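You operate a simulated robot arm through the tools that you are given. There is no shell and no other tool.

Carry out the task below with a simulated robot arm. There is one attempt and no reset: what you move stays moved.

JOB
Scrub the oil off the bracket, then wipe it dry.
Fine: The bracket on the wash ledge, no other. Wet the blue brush in the wash tray; dry with the grey cloth; put both back. Spill a teaspoon at most. Drop, pinch and damage nothing, leave nothing switched on. What is to be rubbed or washed off counts as gone when no trace of it is left.

It is judged by the outcome, as a careful person would: the job done as asked, and still so three seconds after it is handed in. It fails if anything else is knocked over, pushed out of place, dropped, spilled or broken. Flat cloth is picked up by pressing the open fingertips on it (5 to 10 N) and closing them slowly along it; thin cloth reads only 2 to 8 mm in the jaws.

ROBOT AND FRAMES
A 7-joint arm with a three-finger gripper, fixed in place. Base frame: the origin is on the floor under the middle of its stand, x ahead of it, y to its left, z up; the work surface is at about z = 0.864. Units: m, degrees, N and s.
With the tool pointing down near the work surface it reaches from about 0.1 to 0.88 m from the base axis. Its first joint turns from -166.0 to 166.0 degrees. Payload 2.94 kg.
The tool frame sits at the grasp point between the pads (the TCP): z along the fingers, y along the line on which they close. The tips reach 0.03 m beyond it. The gripper opens to 0.132 m; its body begins 0.107 m behind the TCP.
Orientation is that of the tool frame in the base frame, as a unit quaternion [w, x, y, z]. With the fingers straight down and closing along the base's y, the tool's x points along the base's -x, its y along +y and its z along -z.

CONTROLS
- The arm moves only by the tool arm_command. Its argument "commands" is a list of rows, each a list of 7 numbers: the shift along the base's x, y, z in units of 400 mm (1.0 is 400 mm), then the turn, a rotation vector about the base's x, y, z in units of 45 degrees (1.0 is 45 degrees), then the gripper command, from -1 (shut) to 1 (fully open), values between in proportion. In form: [[x, y, z, wx, wy, wz, fingers], ...]. A call has 1 to 20 rows; each row is the pose to reach, as a shift and turn from the pose commanded when the call began. A call with a number of a shift or a turn outside -1 to 1 is refused whole. Rows are played at 5 a second. More than 0.05 m and 8.6 degrees between two rows, or a gripper value outside its range, and nothing of the call is played. Where a pose cannot be reached the arm comes as near as it can. A force on the tool above 40 N (or 10 N above the force at the start of the call, whichever is more), or a blocked arm, ends the call early, and 0.2 s more pass. Each finger travels about 0.0374 m/s and halts on what it meets, pressing with about 33 N; the grip force reading is that of the motor and also rises with nothing between the fingers. The clock runs only during rows and for 0.2 s after the last one: add rows that repeat a pose to give the fingers time. It gives the time, the measured TCP pose, the force on the tool (base axes), the opening and the grip force at its end, in the units of the frame above (readings bear some noise), with the torque about the TCP (base axes, N m) and any sound that the robot's microphone picked up.
- Cameras (640 x 400 px; columns grow to the right, rows downward): "scene" is fixed at [0.401, -0.6522, 1.5274]; the picture's right is [0.97, -0.25, 0.00], its down [-0.15, -0.57, -0.81] and it looks along [0.21, 0.78, -0.58] (base axes); focal length 338 px, centre (320, 200). "wrist" rides on the gripper at [0.072, 0.003, -0.144] in the tool frame; the picture's right is [-0.04, 1.00, 0.00], its down [-0.88, -0.04, -0.48] and it looks along [-0.47, -0.02, 0.88] (tool axes); focal length 256 px, centre (320, 200). There is no depth. A picture from a camera that has moved, and an enlarged one, comes with that camera's place and axes in the base frame and with its lens.
- get_image(camera): a new picture of that camera. No time passes.
- slide_trunk(by): moves the trunk up (or, below 0, down) by that many m; the arm rides with it, the base frame stays. It gives what a move gives, with no picture.
- enlarge(camera, box): a new picture of the part [left, top, right, bottom] of that camera's present view, enlarged. No time passes.
- sign_off(): hands the job in; it is judged then, once.

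Nothing tells you positions but the pictures and the camera data. Unless the task says otherwise, let go and move clear before handing in.

The tools are called after "Emit:" as a command line: name --pt "numbers of a row" for each row, then --argument value for the rest, lists and objects as JSON in quotes. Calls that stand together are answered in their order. arm_command: Moves the arm, as the interface text tells. Its arguments: {"type":"object","properties":{"commands":{"type":"array"}},"required":["commands"]} The other tools are called the same way: slide_trunk (by) moves the trunk up or down; get_image (camera) takes a picture; enlarge (camera, box) takes an enlarged picture of a part of a camera's view; sign_off () hands the job in.

At the start:

```text
time_s: 0.0
tcp_pos: [0.5874, -0.0088, 1.306]
tcp_rot: [0.0, 0.0, 1.0, 0.0]
force: [0.1, -0.1, 0.1]
torque: [-0.03, 0.05, -0.01]
finger_gap: 0.1319
grip_force: 0.1
trunk travel left (down, up): [-0.35, 0.19]
```

scene: 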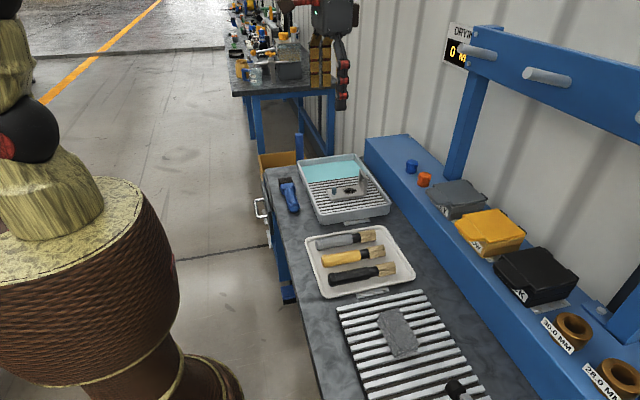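
wrist: 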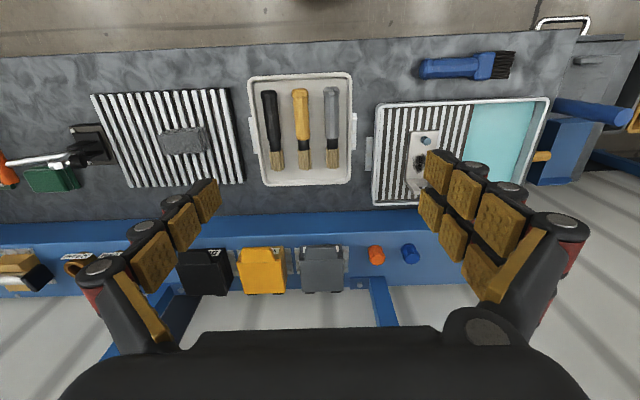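

I see a bench with a wash tray (bracket on its ribbed ledge, cyan liquid beyond), a blue brush lying on the bench near the tray, a tray with three other brushes, and a ribbed mat. On the bench there are also folded cloths. I'll look closer before moving.

Emit:
enlarge --camera "scene" --box '[260, 140, 400, 228]'

Emit:
enlarge --camera "wrist" --box '[360, 30, 580, 220]'

Emit:
enlarge --camera "scene" --box '[300, 220, 500, 400]'

Emit:
enlarge --camera "wrist" --box '[0, 60, 260, 220]'

Emit:
enlarge --camera "scene" --box '[390, 140, 640, 400]'

```text
4.55 times, centred on (330, 184) of scene
camera zoom: at [0.401, -0.6522, 1.5274], right [0.97, -0.25, 0.0], down [-0.15, -0.57, -0.81], along [0.21, 0.78, -0.58], focal length 1538 px, centre (274, 273)
```

zoom: 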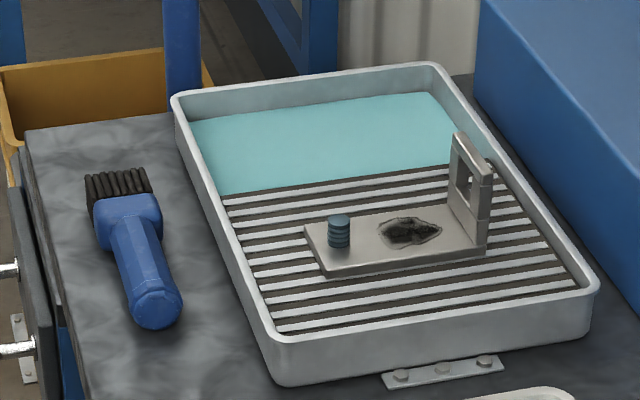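

```text
2.11 times, centred on (470, 125) of wrist
camera zoom: at [0.5153, -0.0048, 1.4493], right [0.04, 1.0, 0.0], down [0.88, -0.04, 0.48], along [0.47, -0.02, -0.88], focal length 539 px, centre (4, 358)
```

zoom: 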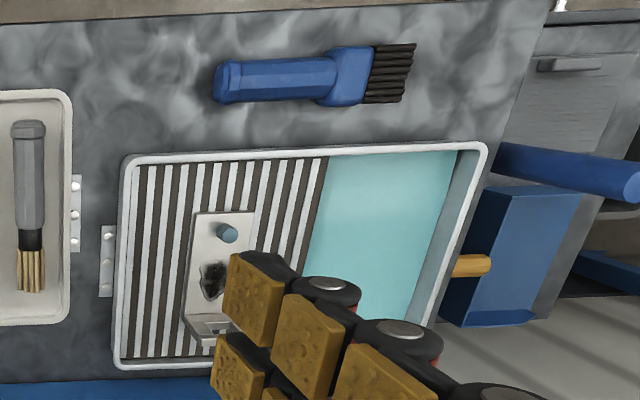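

```text
2.22 times, centred on (400, 310) of scene
camera zoom: at [0.401, -0.6522, 1.5274], right [0.97, -0.25, 0.0], down [-0.15, -0.57, -0.81], along [0.21, 0.78, -0.58], focal length 752 px, centre (142, -44)
```

zoom: 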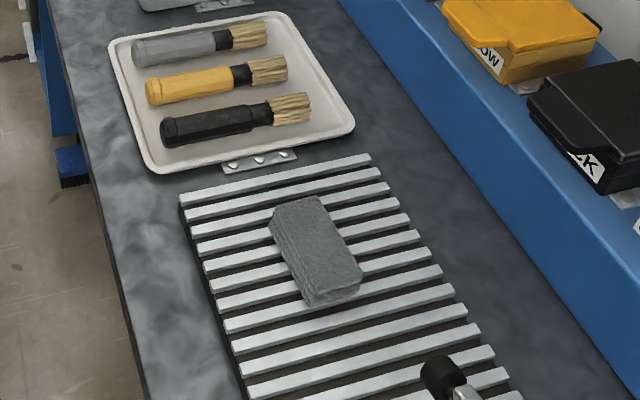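

```text
2.46 times, centred on (130, 140) of wrist
camera zoom: at [0.5153, -0.0048, 1.4493], right [0.04, 1.0, 0.0], down [0.88, -0.04, 0.48], along [0.47, -0.02, -0.88], focal length 630 px, centre (788, 348)
```

zoom: 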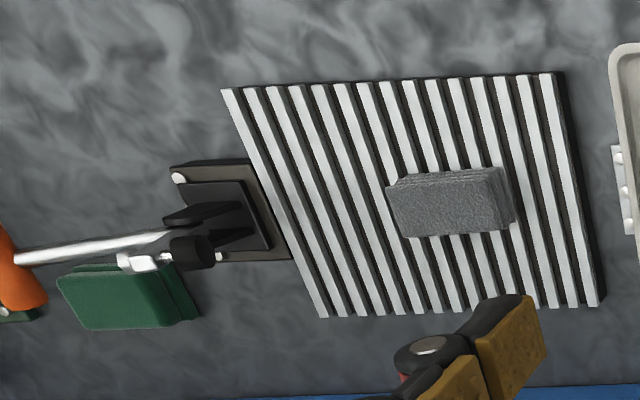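

```text
1.54 times, centred on (515, 270) of scene
camera zoom: at [0.401, -0.6522, 1.5274], right [0.97, -0.25, 0.0], down [-0.15, -0.57, -0.81], along [0.21, 0.78, -0.58], focal length 521 px, centre (20, 92)
```

zoom: 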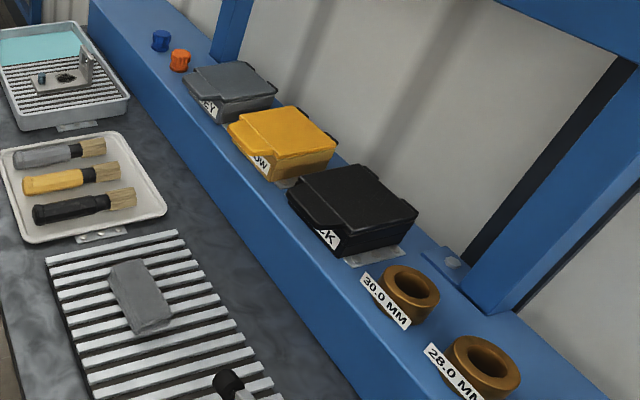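

The bracket (upright at its far end, stud at the near end, dark oil patch between) is on the ribbed wash ledge at about x 0.65–0.77, y 0.19–0.25. The blue brush is at about x 0.53, y 0.20–0.375 with bristles toward +y, and a grey folded cloth lies on the ribbed mat. I'll check the sign and fine details next.

Emit:
enlarge --camera "scene" --box '[430, 10, 510, 80]'

Emit:
enlarge --camera "scene" --box '[325, 165, 375, 205]'

Emit:
enlarge --camera "scene" --box '[265, 165, 315, 225]'

Emit:
enlarge --camera "scene" --box '[370, 295, 430, 365]'

Emit:
enlarge --camera "wrist" --box '[400, 30, 560, 130]'

Emit:
get_image --camera "scene"

```text
5.71 times, centred on (470, 45) of scene
camera zoom: at [0.401, -0.6522, 1.5274], right [0.97, -0.25, 0.0], down [-0.15, -0.57, -0.81], along [0.21, 0.78, -0.58], focal length 1934 px, centre (-537, 1086)
```

zoom: 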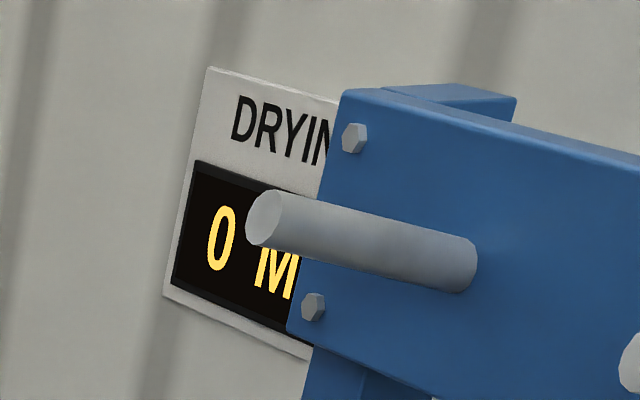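

```text
10.00 times, centred on (350, 185) of scene
camera zoom: at [0.401, -0.6522, 1.5274], right [0.97, -0.25, 0.0], down [-0.15, -0.57, -0.81], along [0.21, 0.78, -0.58], focal length 3385 px, centre (20, 350)
```

zoom: 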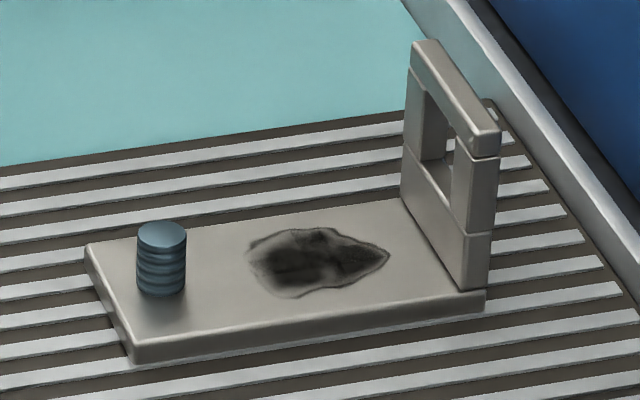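

```text
6.67 times, centred on (290, 195) of scene
camera zoom: at [0.401, -0.6522, 1.5274], right [0.97, -0.25, 0.0], down [-0.15, -0.57, -0.81], along [0.21, 0.78, -0.58], focal length 2256 px, centre (520, 233)
```

zoom: 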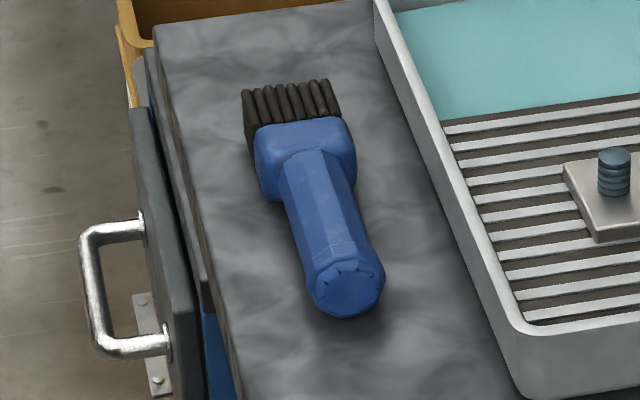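

```text
5.71 times, centred on (400, 330) of scene
camera zoom: at [0.401, -0.6522, 1.5274], right [0.97, -0.25, 0.0], down [-0.15, -0.57, -0.81], along [0.21, 0.78, -0.58], focal length 1934 px, centre (-137, -543)
```

zoom: 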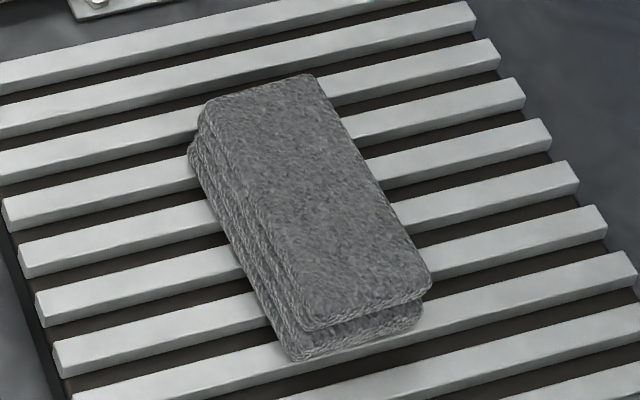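

```text
4.00 times, centred on (480, 80) of wrist
camera zoom: at [0.5153, -0.0048, 1.4493], right [0.04, 1.0, 0.0], down [0.88, -0.04, 0.48], along [0.47, -0.02, -0.88], focal length 1024 px, centre (-320, 680)
```

zoom: 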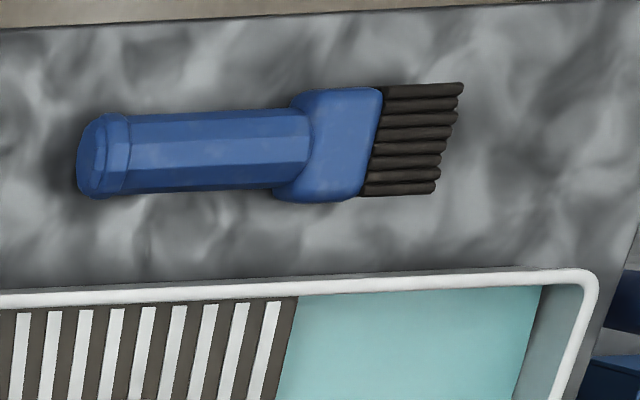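

```text
taken
```

scene: 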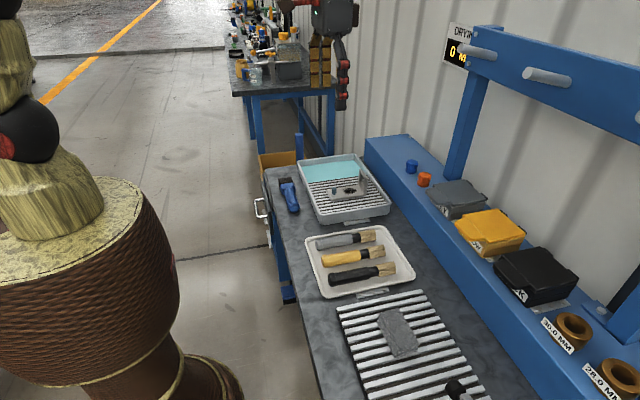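

The sign is only a drying timer. I'll move up and over the blue brush, turning the tool so the fingers close across its handle (along x), then look from there.

Emit:
arm_command --pt "-0.017 0.084 0 0 0 0.125 1" --pt "-0.034 0.168 0 0 0 0.25 1" --pt "-0.051 0.252 0 0 0 0.375 1" --pt "-0.068 0.336 0 0 0 0.5 1" --pt "-0.085 0.42 0 0 0 0.625 0.6" --pt "-0.102 0.504 0 0 0 0.75 0.4" --pt "-0.119 0.588 0 0 0 0.875 0.2" --pt "-0.136 0.672 0 0 0 1.0 0.1"

```text
time_s: 1.8
tcp_pos: [0.5341, 0.262, 1.3059]
tcp_rot: [0.001, -0.383, 0.924, 0.0]
force: [-0.2, 0.4, 0.3]
torque: [-0.04, 0.01, -0.01]
finger_gap: 0.074
grip_force: 0.1
trunk travel left (down, up): [-0.35, 0.19]
```

The turn worked and the arm tracks well. I'll finish the second 45° of turn while descending a bit over the brush at about (0.533, 0.26).

Emit:
arm_command --pt "0 0 -0.06 0 0 0.125 0.1" --pt "0 0 -0.12 0 0 0.25 0.1" --pt "0 0 -0.18 0 0 0.375 0.1" --pt "0 0 -0.24 0 0 0.5 0.1" --pt "0 0 -0.3 0 0 0.625 0.1" --pt "0 0 -0.36 0 0 0.75 0.1" --pt "0 0 -0.42 0 0 0.875 0.1" --pt "0 0 -0.48 0 0 1.0 0.1"

Emit:
get_image --camera "wrist"

Emit:
get_image --camera "scene"

```text
time_s: 3.6
tcp_pos: [0.5341, 0.2588, 1.1138]
tcp_rot: [0.0, 0.708, -0.706, 0.0]
force: [0.8, -0.6, 0.2]
torque: [-0.04, -0.02, 0.03]
finger_gap: 0.0728
grip_force: 0.1
trunk travel left (down, up): [-0.35, 0.19]
```

```text
taken
camera wrist: at [0.5308, 0.188, 1.2572], right [-1.0, 0.04, 0.0], down [0.04, 0.88, 0.48], along [0.02, 0.48, -0.88], focal length 256 px, centre (320, 200)
```

wrist: 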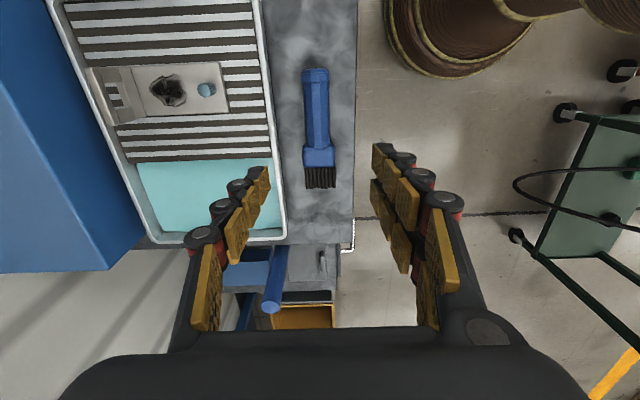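

```text
taken
```

scene: 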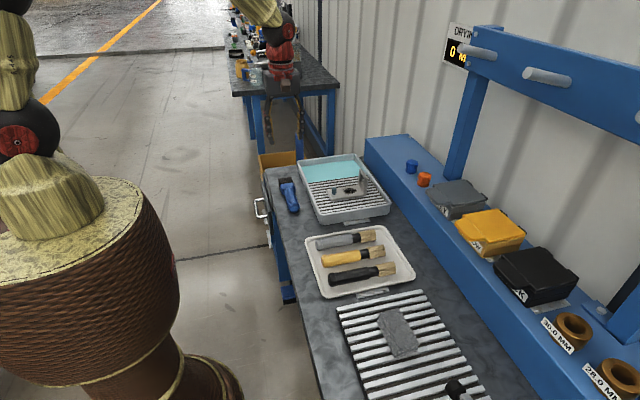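

The brush handle lies at x≈0.538, y 0.20–0.30, bristle tips at y≈0.374; the tray's near rim is at x≈0.595. I'll narrow the fingers to about 58 mm, centre on the handle, and descend to about z 0.96 for a check.

Emit:
arm_command --pt "0.003 -0.003 -0.08 0 0 0 -0.12" --pt "0.006 -0.006 -0.16 0 0 0 -0.12" --pt "0.01 -0.01 -0.24 0 0 0 -0.12" --pt "0.01 -0.01 -0.32 0 0 0 -0.12" --pt "0.01 -0.01 -0.37 0 0 0 -0.12" --pt "0.01 -0.01 -0.37 0 0 0 -0.12"

Emit:
get_image --camera "wrist"

Emit:
enlarge --camera "scene" --box '[230, 90, 390, 230]'

```text
time_s: 5.0
tcp_pos: [0.5376, 0.2559, 0.9662]
tcp_rot: [0.0, 0.707, -0.707, 0.0]
force: [0.2, -0.5, -0.4]
torque: [0.01, 0.0, 0.02]
finger_gap: 0.0579
grip_force: 0.1
trunk travel left (down, up): [-0.35, 0.19]
```

```text
taken
camera wrist: at [0.5338, 0.1851, 1.11], right [-1.0, 0.04, 0.0], down [0.04, 0.88, 0.48], along [0.02, 0.48, -0.88], focal length 256 px, centre (320, 200)
```

wrist: 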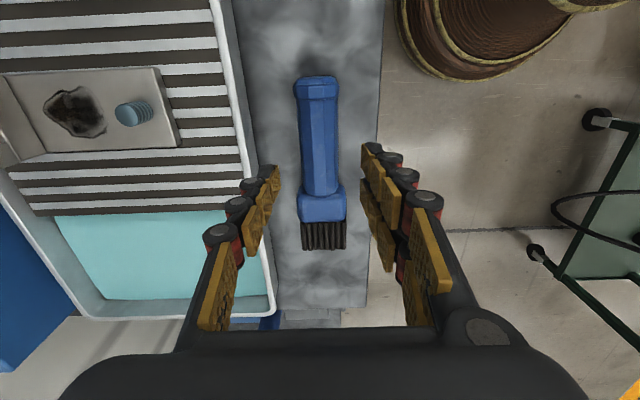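

```text
2.86 times, centred on (310, 160) of scene
camera zoom: at [0.401, -0.6522, 1.5274], right [0.97, -0.25, 0.0], down [-0.15, -0.57, -0.81], along [0.21, 0.78, -0.58], focal length 967 px, centre (349, 314)
```

zoom: 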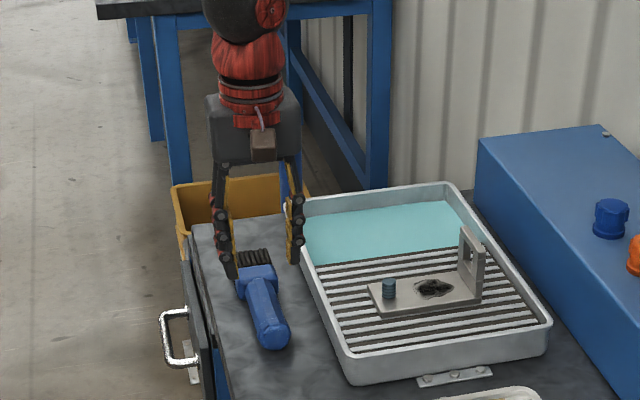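

The two-finger side is toward the robot and the single finger toward the tray; the handle is centred at x≈0.536, y≈0.246. I'll narrow the gap to 50 mm, centre on it and descend most of the way.

Emit:
arm_command --pt "-0.004 -0.026 0 0 0 0 -0.24" --pt "-0.004 -0.026 -0.04 0 0 0 -0.24" --pt "-0.004 -0.026 -0.08 0 0 0 -0.24" --pt "-0.004 -0.026 -0.12 0 0 0 -0.24" --pt "-0.004 -0.026 -0.12 0 0 0 -0.24"

Emit:
get_image --camera "wrist"

Emit:
enlarge --camera "scene" --box '[250, 120, 350, 220]'

```text
time_s: 6.2
tcp_pos: [0.5356, 0.2468, 0.9176]
tcp_rot: [-0.001, 0.708, -0.707, 0.0]
force: [-0.3, 0.4, -0.2]
torque: [0.0, 0.02, 0.0]
finger_gap: 0.0501
grip_force: 0.0
trunk travel left (down, up): [-0.35, 0.19]
```

```text
taken
camera wrist: at [0.533, 0.1755, 1.0612], right [-1.0, 0.04, 0.0], down [0.04, 0.88, 0.48], along [0.02, 0.48, -0.88], focal length 256 px, centre (320, 200)
```

wrist: 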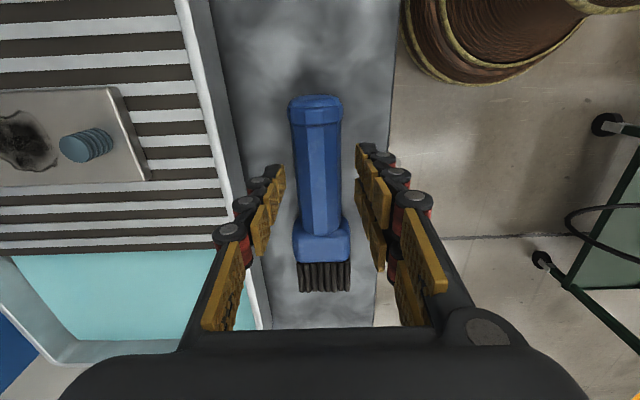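

```text
4.00 times, centred on (300, 170) of scene
camera zoom: at [0.401, -0.6522, 1.5274], right [0.97, -0.25, 0.0], down [-0.15, -0.57, -0.81], along [0.21, 0.78, -0.58], focal length 1354 px, centre (400, 320)
```

zoom: 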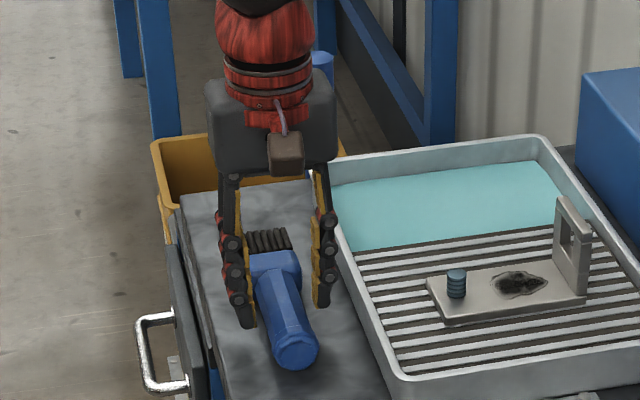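

The brush lies between the fingers with about 3–5 mm margin to the tray rim. I'll nudge 2 mm toward +x and descend to TCP z≈0.900, then close.

Emit:
arm_command --pt "0.005 0 -0.015 0 0 0 -0.24" --pt "0.005 0 -0.03 0 0 0 -0.24" --pt "0.005 0 -0.043 0 0 0 -0.24" --pt "0.005 0 -0.043 0 0 0 -0.24"

Emit:
get_image --camera "wrist"

Emit:
enlarge --camera "scene" --box '[270, 150, 350, 220]'

```text
time_s: 7.2
tcp_pos: [0.5381, 0.2457, 0.9]
tcp_rot: [0.0, 0.707, -0.707, -0.001]
force: [0.0, 0.5, -0.5]
torque: [0.03, 0.05, 0.01]
finger_gap: 0.0503
grip_force: 0.0
trunk travel left (down, up): [-0.35, 0.19]
```

```text
taken
camera wrist: at [0.5348, 0.1748, 1.044], right [-1.0, 0.04, 0.0], down [0.04, 0.88, 0.48], along [0.02, 0.48, -0.88], focal length 256 px, centre (320, 200)
```

wrist: 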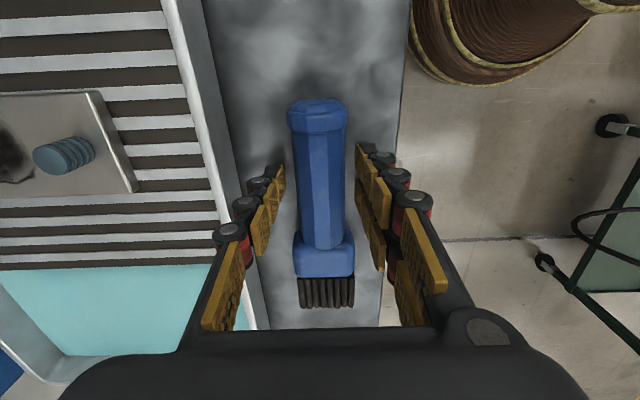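

```text
5.71 times, centred on (310, 185) of scene
camera zoom: at [0.401, -0.6522, 1.5274], right [0.97, -0.25, 0.0], down [-0.15, -0.57, -0.81], along [0.21, 0.78, -0.58], focal length 1934 px, centre (377, 286)
```

zoom: 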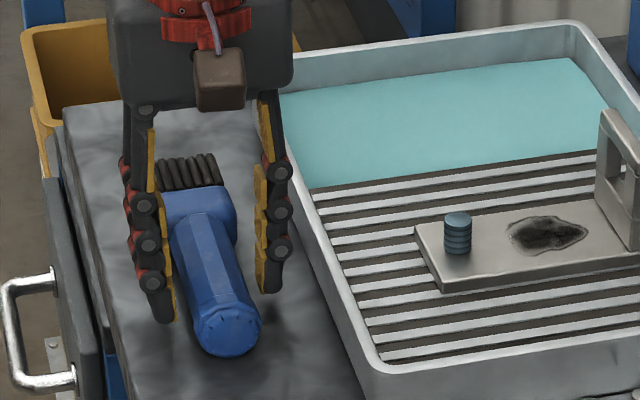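

The handle is well centred between the fingers with no contact forces. Closing gently on it.

Emit:
arm_command --pt "0 0 0 0 0 0 -0.32" --pt "0 0 0 0 0 0 -0.4" --pt "0 0 0 0 0 0 -0.48" --pt "0 0 0 0 0 0 -0.56" --pt "0 0 0 0 0 0 -0.64" --pt "0 0 0 0 0 0 -0.8" --pt "0 0 0 0 0 0 -0.8"

Emit:
get_image --camera "wrist"

```text
time_s: 8.8
tcp_pos: [0.5378, 0.2462, 0.9001]
tcp_rot: [0.0, -0.707, 0.708, 0.0]
force: [-0.4, -0.7, 0.8]
torque: [0.02, 0.01, -0.01]
finger_gap: 0.0341
grip_force: 32.8
trunk travel left (down, up): [-0.35, 0.19]
```

```text
taken
camera wrist: at [0.5347, 0.1748, 1.0441], right [-1.0, 0.04, 0.0], down [0.04, 0.88, 0.48], along [0.02, 0.48, -0.88], focal length 256 px, centre (320, 200)
```

wrist: 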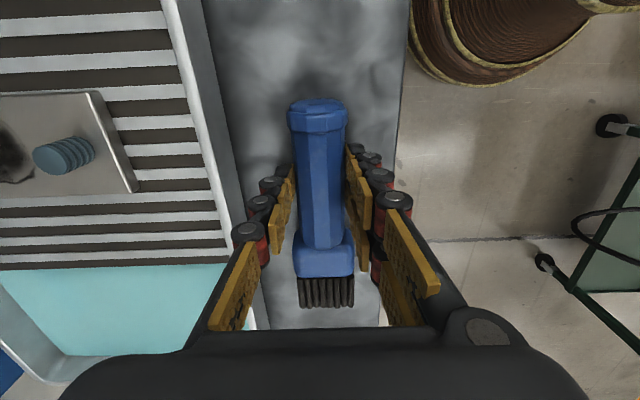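

The brush is held (gap 34 mm, grip 33 N); its home pose is TCP (0.538, 0.246, 0.900). Lifting straight up.

Emit:
arm_command --pt "0 0 0.03 0 0 0 -0.8" --pt "0 0 0.08 0 0 0 -0.8" --pt "0 0 0.16 0 0 0 -0.8" --pt "0 0 0.24 0 0 0 -0.8" --pt "0 0 0.32 0 0 0 -0.8" --pt "0 0 0.4 0 0 0 -0.8" --pt "0 0 0.4 0 0 0 -0.8"

Emit:
get_image --camera "wrist"

Emit:
enlarge --camera "scene" --box '[230, 90, 390, 230]'

```text
time_s: 10.4
tcp_pos: [0.5371, 0.2457, 1.0581]
tcp_rot: [0.0, -0.707, 0.708, -0.001]
force: [-0.6, 0.0, -1.2]
torque: [-0.05, 0.0, 0.03]
finger_gap: 0.0343
grip_force: 33.3
trunk travel left (down, up): [-0.35, 0.19]
```

```text
taken
camera wrist: at [0.5336, 0.1743, 1.2025], right [-1.0, 0.04, 0.0], down [0.04, 0.88, 0.48], along [0.02, 0.47, -0.88], focal length 256 px, centre (320, 200)
```

wrist: 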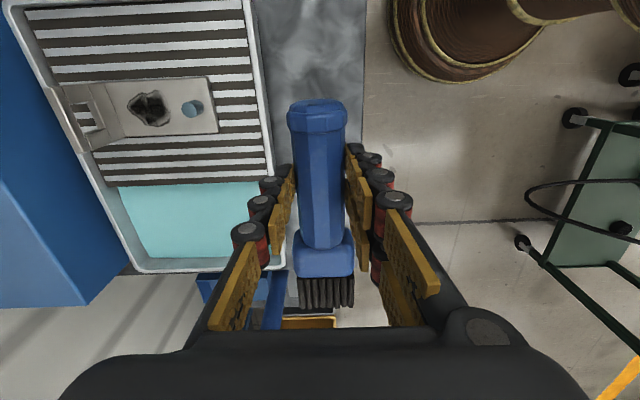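

```text
2.86 times, centred on (310, 160) of scene
camera zoom: at [0.401, -0.6522, 1.5274], right [0.97, -0.25, 0.0], down [-0.15, -0.57, -0.81], along [0.21, 0.78, -0.58], focal length 967 px, centre (349, 314)
```

zoom: 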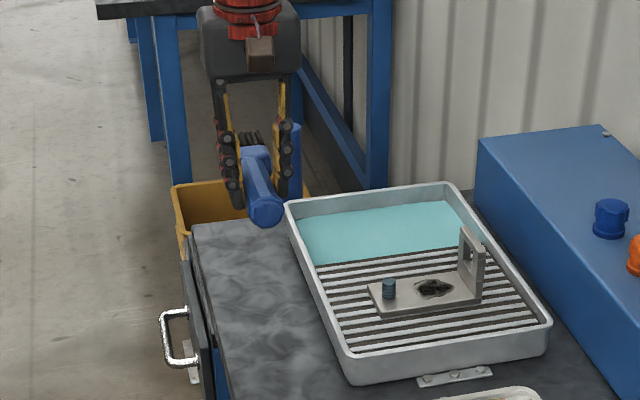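

The brush is firmly held and level. Next I'll carry it over the water end of the tray and tilt the bristles down 45° (rotation about −x), staying above the rim.

Emit:
arm_command --pt "0.054 0.014 0.02 -0.125 0 0 -0.8" --pt "0.108 0.028 0.04 -0.25 0 0 -0.8" --pt "0.162 0.042 0.05 -0.375 0 0 -0.8" --pt "0.216 0.056 0.05 -0.5 0 0 -0.8" --pt "0.27 0.07 0.05 -0.625 0 0 -0.8" --pt "0.324 0.084 0.05 -0.75 0 0 -0.8" --pt "0.378 0.098 0.05 -0.875 0 0 -0.8" --pt "0.4325 0.1125 0.05 -1.0 0 0 -0.8" --pt "0.4325 0.1125 0.05 -1.0 0 0 -0.8"

Emit:
get_image --camera "wrist"

Emit:
enlarge --camera "scene" --box '[250, 90, 410, 230]'

```text
time_s: 12.4
tcp_pos: [0.71, 0.2902, 1.0824]
tcp_rot: [-0.271, -0.653, 0.653, -0.271]
force: [-0.9, 0.6, -1.1]
torque: [-0.01, 0.0, 0.01]
finger_gap: 0.0344
grip_force: 32.9
trunk travel left (down, up): [-0.35, 0.19]
```

```text
taken
camera wrist: at [0.7073, 0.3424, 1.2337], right [-1.0, 0.03, -0.03], down [0.04, 0.96, -0.29], along [0.02, -0.29, -0.96], focal length 256 px, centre (320, 200)
```

wrist: 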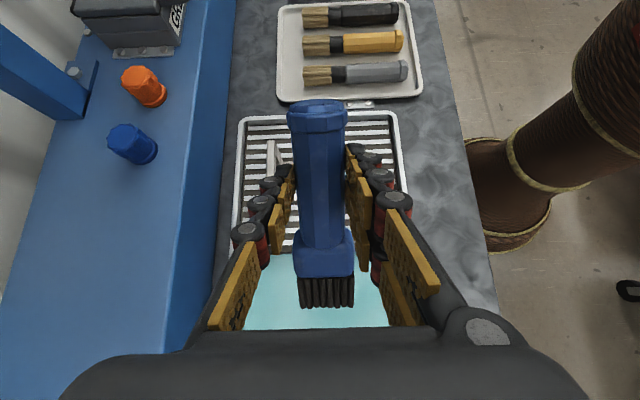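

```text
2.86 times, centred on (330, 160) of scene
camera zoom: at [0.401, -0.6522, 1.5274], right [0.97, -0.25, 0.0], down [-0.15, -0.57, -0.81], along [0.21, 0.78, -0.58], focal length 967 px, centre (291, 314)
```

zoom: 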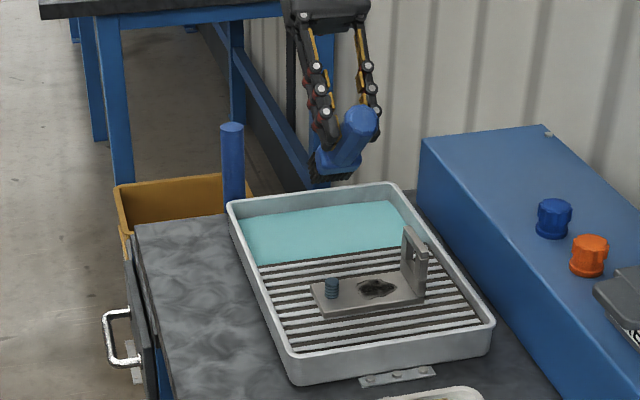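

The bristles now hang at about (0.71, 0.36, 0.97) over the water (y 0.314–0.44). I'll lower them gently into the water, in steps and watching force.

Emit:
arm_command --pt "0 0.015 -0.05 0 0 0 -0.8" --pt "0 0.03 -0.1 0 0 0 -0.8" --pt "0 0.03 -0.15 0 0 0 -0.8" --pt "0 0.03 -0.18 0 0 0 -0.8" --pt "0 0.03 -0.205 0 0 0 -0.8" --pt "0 0.03 -0.205 0 0 0 -0.8"

Emit:
get_image --camera "wrist"

Emit:
enlarge --camera "scene" --box '[290, 110, 400, 220]'

```text
time_s: 13.8
tcp_pos: [0.7114, 0.3014, 0.9975]
tcp_rot: [0.271, 0.654, -0.653, 0.271]
force: [0.6, -0.2, 0.0]
torque: [-0.04, 0.0, 0.0]
finger_gap: 0.0341
grip_force: 33.5
trunk travel left (down, up): [-0.35, 0.19]
```

```text
taken
camera wrist: at [0.7078, 0.3533, 1.1502], right [-1.0, 0.03, -0.03], down [0.04, 0.96, -0.28], along [0.02, -0.29, -0.96], focal length 256 px, centre (320, 200)
```

wrist: 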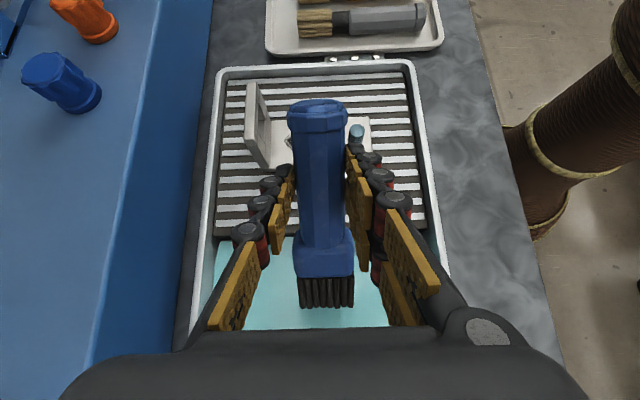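

```text
3.64 times, centred on (345, 165) of scene
camera zoom: at [0.401, -0.6522, 1.5274], right [0.97, -0.25, 0.0], down [-0.15, -0.57, -0.81], along [0.21, 0.78, -0.58], focal length 1231 px, centre (229, 327)
```

zoom: 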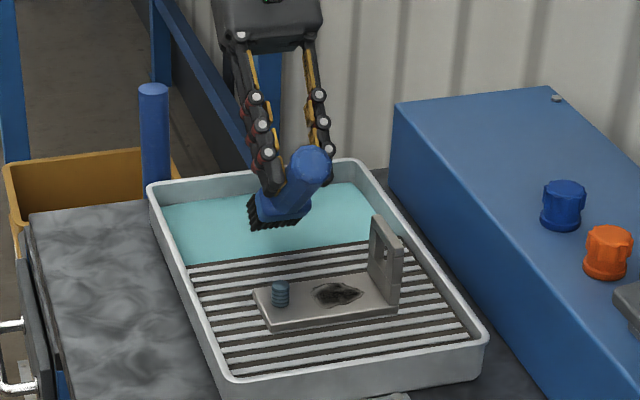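

Bristle tips look about at the water surface with no force. I'll lower 8 mm more, then check.

Emit:
arm_command --pt "0 0 -0.01 0 0 0 -0.8" --pt "0 0 -0.02 0 0 0 -0.8" --pt "0 0 -0.02 0 0 0 -0.8"

Emit:
enlarge --camera "scene" --box '[310, 140, 370, 190]'

Emit:
enlarge --camera "wrist" --box '[260, 220, 400, 340]'

```text
time_s: 14.6
tcp_pos: [0.7102, 0.3018, 0.99]
tcp_rot: [-0.27, -0.653, 0.653, -0.27]
force: [-0.3, -0.7, -1.0]
torque: [0.01, 0.01, 0.02]
finger_gap: 0.0343
grip_force: 33.1
trunk travel left (down, up): [-0.35, 0.19]
```

```text
8.00 times, centred on (340, 165) of scene
camera zoom: at [0.401, -0.6522, 1.5274], right [0.97, -0.25, 0.0], down [-0.15, -0.57, -0.81], along [0.21, 0.78, -0.58], focal length 2708 px, centre (160, 480)
```

zoom: 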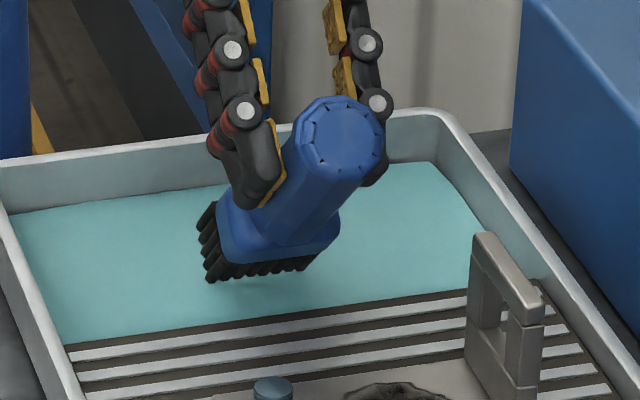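

```text
3.33 times, centred on (330, 280) of wrist
camera zoom: at [0.7076, 0.3536, 1.1427], right [-1.0, 0.03, -0.03], down [0.04, 0.96, -0.29], along [0.02, -0.29, -0.96], focal length 853 px, centre (287, -67)
```

zoom: 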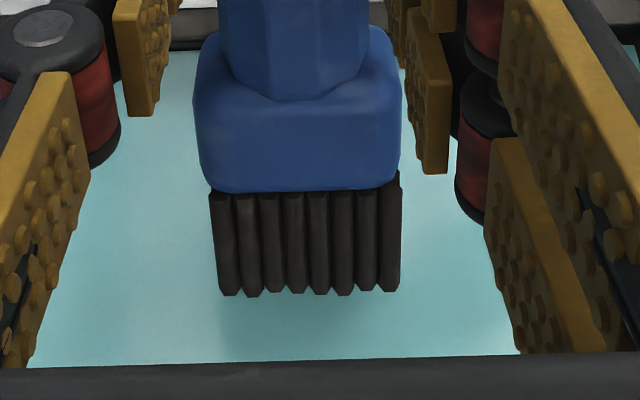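

There's a shadow just under the bristles, so they're still slightly above the water. Lowering another 8 mm.

Emit:
arm_command --pt "0 0 -0.01 0 0 0 -0.8" --pt "0 0 -0.02 0 0 0 -0.8" --pt "0 0 -0.02 0 0 0 -0.8"

Emit:
enlarge --camera "scene" --box '[310, 140, 370, 190]'

Emit:
enlarge --camera "wrist" --box '[260, 220, 400, 340]'

```text
time_s: 15.4
tcp_pos: [0.7104, 0.3032, 0.9834]
tcp_rot: [-0.27, -0.653, 0.653, -0.27]
force: [0.1, -0.1, -1.3]
torque: [0.0, -0.02, 0.02]
finger_gap: 0.0344
grip_force: 32.6
trunk travel left (down, up): [-0.35, 0.19]
```

```text
8.00 times, centred on (340, 165) of scene
camera zoom: at [0.401, -0.6522, 1.5274], right [0.97, -0.25, 0.0], down [-0.15, -0.57, -0.81], along [0.21, 0.78, -0.58], focal length 2708 px, centre (160, 480)
```

zoom: 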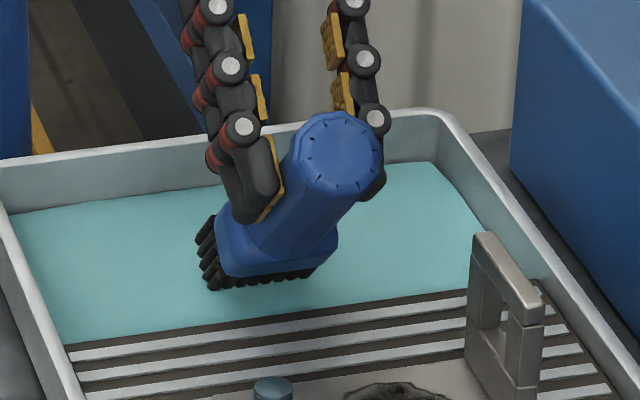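

```text
3.33 times, centred on (330, 280) of wrist
camera zoom: at [0.7073, 0.3547, 1.135], right [-1.0, 0.03, -0.03], down [0.04, 0.96, -0.29], along [0.02, -0.29, -0.96], focal length 853 px, centre (287, -67)
```

zoom: 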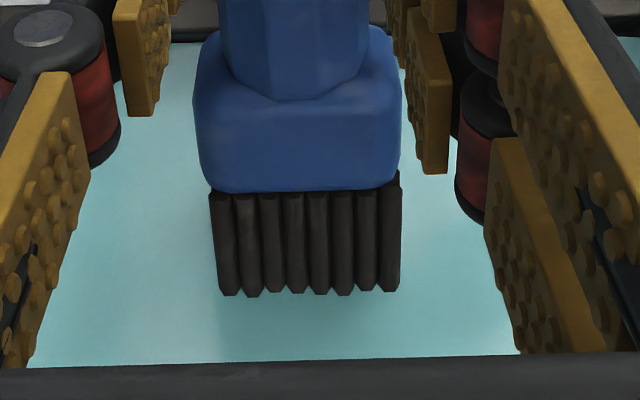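

The bristles are at or just above the surface still (shadow gap nearly closed). Lowering another 7 mm carefully.

Emit:
arm_command --pt "0 0 -0.009 0 0 0 -0.8" --pt "0 0 -0.018 0 0 0 -0.8" --pt "0 0 -0.018 0 0 0 -0.8"

Emit:
enlarge --camera "scene" --box '[310, 140, 370, 190]'

Emit:
enlarge --camera "wrist" --box '[260, 220, 400, 340]'

```text
time_s: 16.2
tcp_pos: [0.7103, 0.3032, 0.9759]
tcp_rot: [0.271, 0.653, -0.653, 0.271]
force: [-0.4, -0.5, 4.0]
torque: [0.21, 0.03, 0.05]
finger_gap: 0.0345
grip_force: 32.9
trunk travel left (down, up): [-0.35, 0.19]
```

```text
8.00 times, centred on (340, 165) of scene
camera zoom: at [0.401, -0.6522, 1.5274], right [0.97, -0.25, 0.0], down [-0.15, -0.57, -0.81], along [0.21, 0.78, -0.58], focal length 2708 px, centre (160, 480)
```

zoom: 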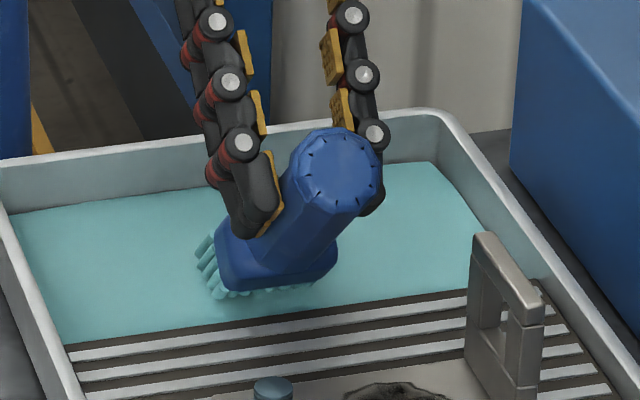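

```text
3.33 times, centred on (330, 280) of wrist
camera zoom: at [0.707, 0.3542, 1.1281], right [-1.0, 0.03, -0.03], down [0.04, 0.96, -0.28], along [0.02, -0.29, -0.96], focal length 853 px, centre (287, -67)
```

zoom: 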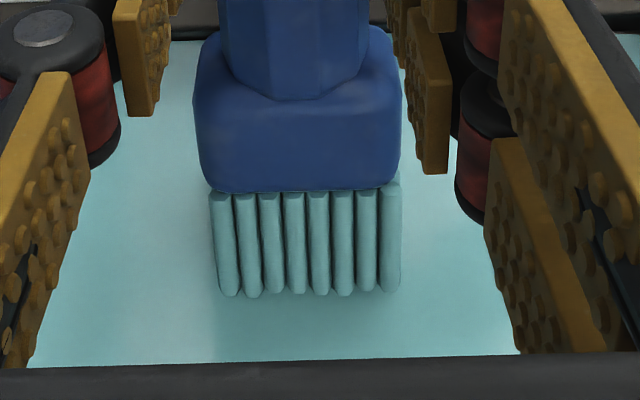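

The bristles turned cyan: the brush is wet, with only ~5 N of contact. I'll lift it and carry it (inside the tray's outline) to above the oil patch at about x 0.732, y 0.216, between stud and upright.

Emit:
arm_command --pt "0 0 0.04 0 0 0 -0.8" --pt "0 0 0.1 0 0 0 -0.8" --pt "0 0 0.16 0 0 0 -0.8" --pt "0 0 0.19 0 0 0 -0.8" --pt "0 0 0.19 0 0 0 -0.8" --pt "0.02 -0.06 0.19 0 0 0 -0.8" --pt "0.04 -0.14 0.19 0 0 0 -0.8" --pt "0.054 -0.22 0.19 0 0 0 -0.8" --pt "0.054 -0.3 0.19 0 0 0 -0.8" --pt "0.054 -0.38 0.19 0 0 0 -0.8" --pt "0.054 -0.38 0.19 0 0 0 -0.8"

Emit:
get_image --camera "wrist"

Emit:
enlarge --camera "scene" --box '[300, 130, 400, 230]'

```text
time_s: 18.6
tcp_pos: [0.732, 0.149, 1.0494]
tcp_rot: [0.271, 0.654, -0.653, 0.271]
force: [-0.7, 0.4, -0.9]
torque: [0.01, 0.02, -0.02]
finger_gap: 0.034
grip_force: 33.1
trunk travel left (down, up): [-0.35, 0.19]
```

```text
taken
camera wrist: at [0.7281, 0.201, 1.2018], right [-1.0, 0.03, -0.03], down [0.04, 0.96, -0.29], along [0.02, -0.29, -0.96], focal length 256 px, centre (320, 200)
```

wrist: 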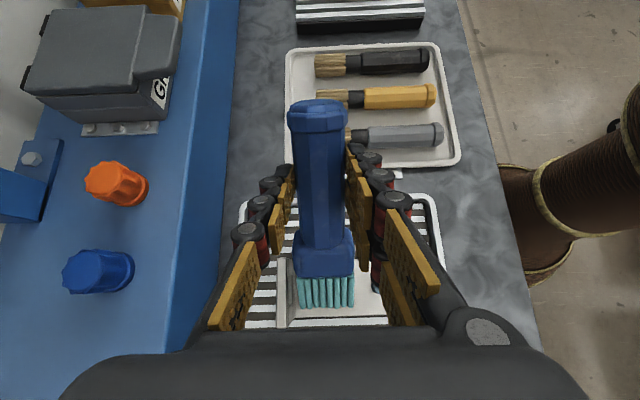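

```text
4.00 times, centred on (350, 180) of scene
camera zoom: at [0.401, -0.6522, 1.5274], right [0.97, -0.25, 0.0], down [-0.15, -0.57, -0.81], along [0.21, 0.78, -0.58], focal length 1354 px, centre (200, 280)
```

zoom: 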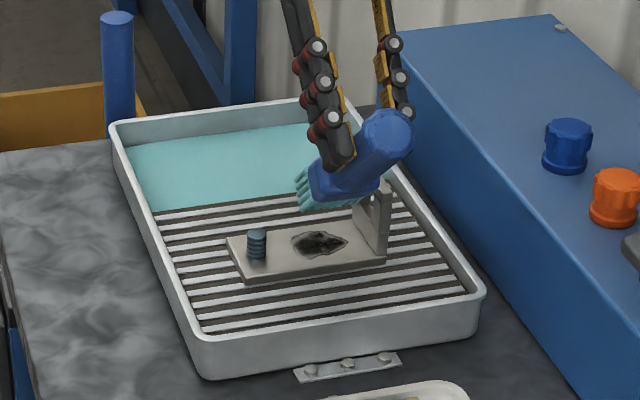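

The wet brush is above the bracket. I need to check clearance between brush head and the upright before lowering.

Emit:
enlarge --camera "wrist" --box '[240, 220, 400, 330]'

Emit:
enlarge --camera "scene" --box '[330, 155, 400, 205]'

```text
3.64 times, centred on (320, 275) of wrist
camera zoom: at [0.7281, 0.201, 1.2018], right [-1.0, 0.03, -0.03], down [0.04, 0.96, -0.29], along [0.02, -0.29, -0.96], focal length 931 px, centre (320, -73)
```

zoom: 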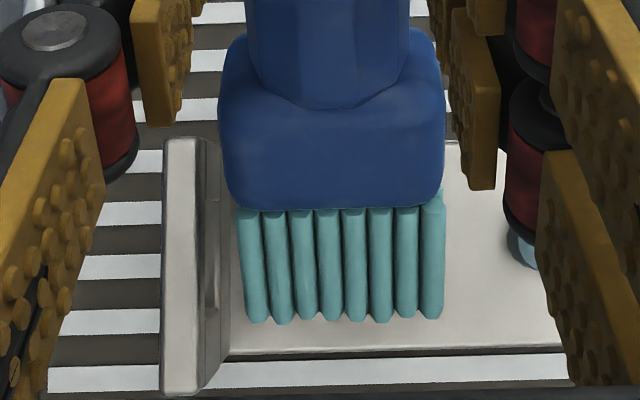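

```text
8.00 times, centred on (365, 180) of scene
camera zoom: at [0.401, -0.6522, 1.5274], right [0.97, -0.25, 0.0], down [-0.15, -0.57, -0.81], along [0.21, 0.78, -0.58], focal length 2708 px, centre (-40, 360)
```

zoom: 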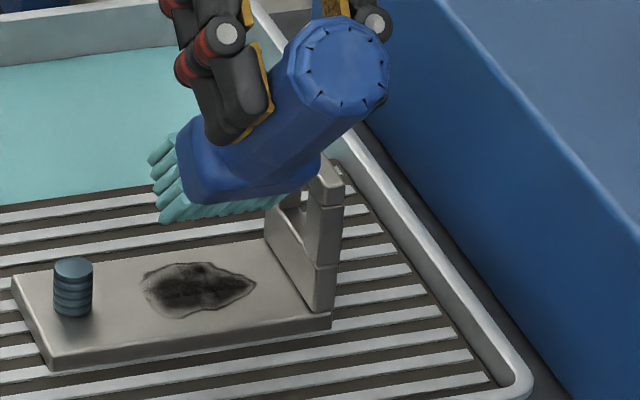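

The brush head spans x 0.706–0.757, about 9 mm clear of the upright (x≈0.767) and clear of the stud (x≈0.683). I'll shift 4 mm away from the upright and lower toward the plate.

Emit:
arm_command --pt "-0.01 0 -0.04 0 0 0 -0.8" --pt "-0.01 0 -0.08 0 0 0 -0.8" --pt "-0.01 0 -0.1 0 0 0 -0.8" --pt "-0.01 0 -0.1 0 0 0 -0.8"

Emit:
enlarge --camera "wrist" --box '[240, 220, 400, 330]'

Emit:
enlarge --camera "scene" --box '[330, 155, 400, 205]'

```text
time_s: 19.6
tcp_pos: [0.7283, 0.1505, 1.0122]
tcp_rot: [-0.269, -0.653, 0.654, -0.272]
force: [0.7, -2.1, 13.4]
torque: [0.57, 0.01, 0.01]
finger_gap: 0.0345
grip_force: 32.9
trunk travel left (down, up): [-0.35, 0.19]
```

```text
3.64 times, centred on (320, 275) of wrist
camera zoom: at [0.725, 0.2018, 1.1654], right [-1.0, 0.03, -0.03], down [0.04, 0.96, -0.28], along [0.02, -0.29, -0.96], focal length 931 px, centre (320, -73)
```

zoom: 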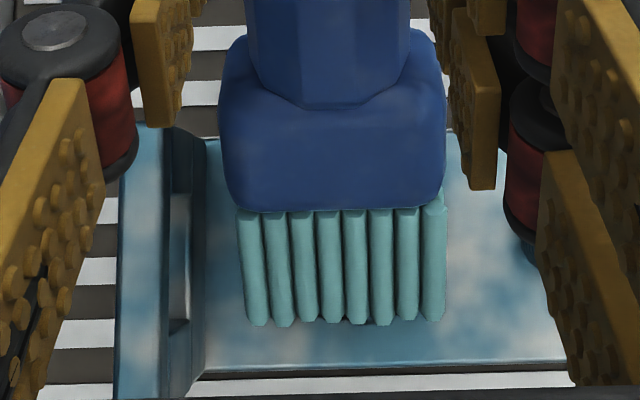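

```text
8.00 times, centred on (365, 180) of scene
camera zoom: at [0.401, -0.6522, 1.5274], right [0.97, -0.25, 0.0], down [-0.15, -0.57, -0.81], along [0.21, 0.78, -0.58], focal length 2708 px, centre (-40, 360)
```

zoom: 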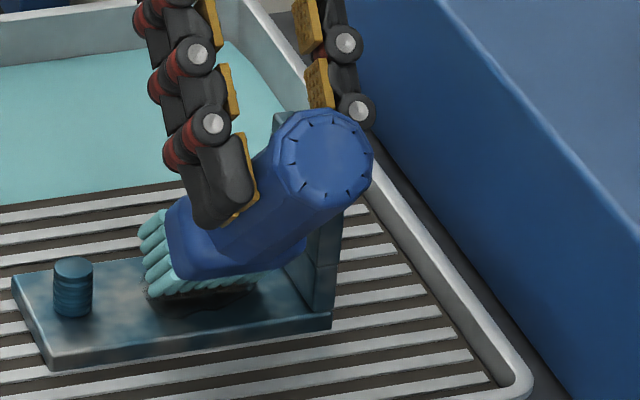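

The bristles are on the plate (13 N), and the plate is now wet, confirming contact. I'll ease off slightly and scrub with short strokes along y across the oil, staying on the plate.

Emit:
arm_command --pt "0 0 0.005 0 0 0 -0.8" --pt "0 -0.02 0.005 0 0 0 -0.8" --pt "0 -0.04 0.005 0 0 0 -0.8" --pt "0 -0.05 0.005 0 0 0 -0.8" --pt "0 -0.03 0.005 0 0 0 -0.8" --pt "0 -0.01 0.005 0 0 0 -0.8" --pt "0 0.01 0.005 0 0 0 -0.8" --pt "0 0.03 0.005 0 0 0 -0.8" --pt "0 0.04 0.005 0 0 0 -0.8" --pt "0 0.02 0.005 0 0 0 -0.8" --pt "0 0 0.005 0 0 0 -0.8"

Emit:
enlarge --camera "wrist" --box '[240, 220, 400, 330]'

Emit:
enlarge --camera "scene" --box '[330, 155, 400, 205]'

```text
time_s: 22.0
tcp_pos: [0.7282, 0.1488, 1.0133]
tcp_rot: [0.27, 0.654, -0.653, 0.271]
force: [-0.1, 1.1, 0.9]
torque: [-0.01, 0.0, -0.01]
finger_gap: 0.0342
grip_force: 33.0
trunk travel left (down, up): [-0.35, 0.19]
```

```text
3.64 times, centred on (320, 275) of wrist
camera zoom: at [0.7248, 0.2015, 1.1655], right [-1.0, 0.03, -0.03], down [0.04, 0.96, -0.29], along [0.02, -0.29, -0.96], focal length 931 px, centre (320, -73)
```

zoom: 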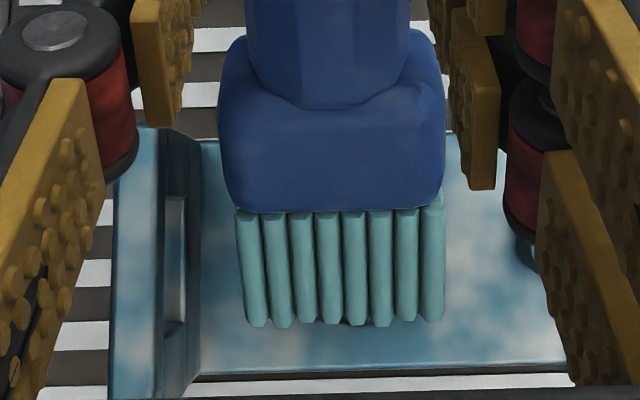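

```text
8.00 times, centred on (365, 180) of scene
camera zoom: at [0.401, -0.6522, 1.5274], right [0.97, -0.25, 0.0], down [-0.15, -0.57, -0.81], along [0.21, 0.78, -0.58], focal length 2708 px, centre (-40, 360)
```

zoom: 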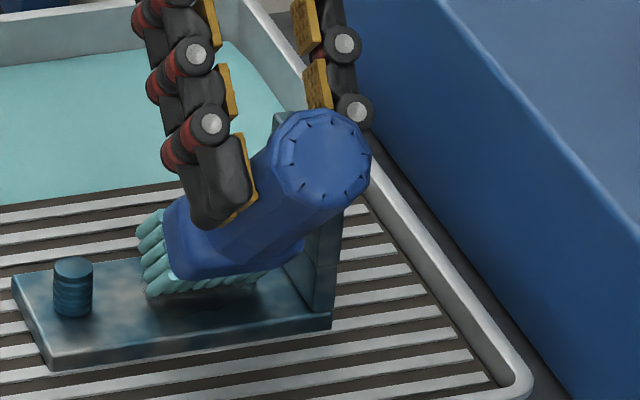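

The oil is fading already and the bracket hasn't shifted. I'll press slightly more (~6 N) and do several strokes at different x offsets to cover the whole patch.

Emit:
arm_command --pt "0 0 -0.002 0 0 0 -0.8" --pt "0 -0.025 -0.003 0 0 0 -0.8" --pt "0 -0.05 -0.003 0 0 0 -0.8" --pt "0 -0.025 -0.003 0 0 0 -0.8" --pt "0 0 -0.003 0 0 0 -0.8" --pt "0 0.025 -0.003 0 0 0 -0.8" --pt "0 0.045 -0.003 0 0 0 -0.8" --pt "-0.01 0.025 -0.003 0 0 0 -0.8" --pt "-0.02 0 -0.003 0 0 0 -0.8" --pt "-0.02 -0.025 -0.003 0 0 0 -0.8" --pt "-0.02 -0.05 -0.003 0 0 0 -0.8" --pt "-0.02 -0.025 -0.003 0 0 0 -0.8" --pt "-0.02 0 -0.003 0 0 0 -0.8" --pt "-0.02 0.025 -0.003 0 0 0 -0.8" --pt "-0.02 0.045 -0.003 0 0 0 -0.8" --pt "-0.01 0.025 -0.003 0 0 0 -0.8" --pt "0 0 -0.003 0 0 0 -0.8"

Emit:
enlarge --camera "wrist" --box '[240, 220, 400, 330]'

Emit:
enlarge --camera "scene" --box '[330, 155, 400, 205]'

```text
time_s: 25.6
tcp_pos: [0.7277, 0.1496, 1.0118]
tcp_rot: [0.271, 0.654, -0.653, 0.27]
force: [0.4, 0.1, 0.4]
torque: [0.04, -0.02, 0.02]
finger_gap: 0.0343
grip_force: 32.9
trunk travel left (down, up): [-0.35, 0.19]
```

```text
3.64 times, centred on (320, 275) of wrist
camera zoom: at [0.7244, 0.2025, 1.1645], right [-1.0, 0.03, -0.03], down [0.04, 0.96, -0.29], along [0.02, -0.29, -0.96], focal length 931 px, centre (320, -73)
```

zoom: 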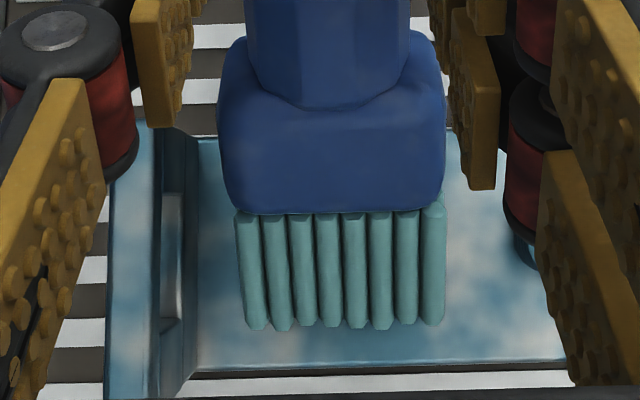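

```text
8.00 times, centred on (365, 180) of scene
camera zoom: at [0.401, -0.6522, 1.5274], right [0.97, -0.25, 0.0], down [-0.15, -0.57, -0.81], along [0.21, 0.78, -0.58], focal length 2708 px, centre (-40, 360)
```

zoom: 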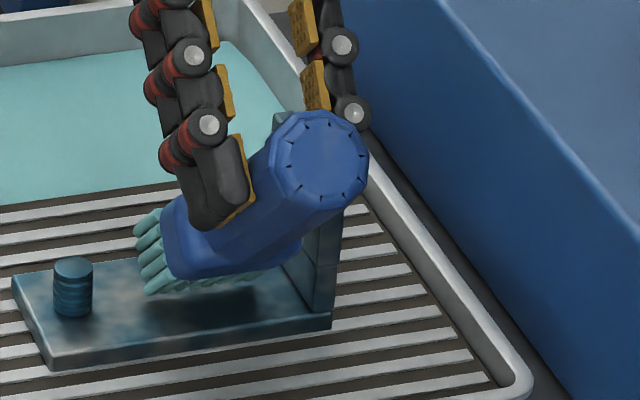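

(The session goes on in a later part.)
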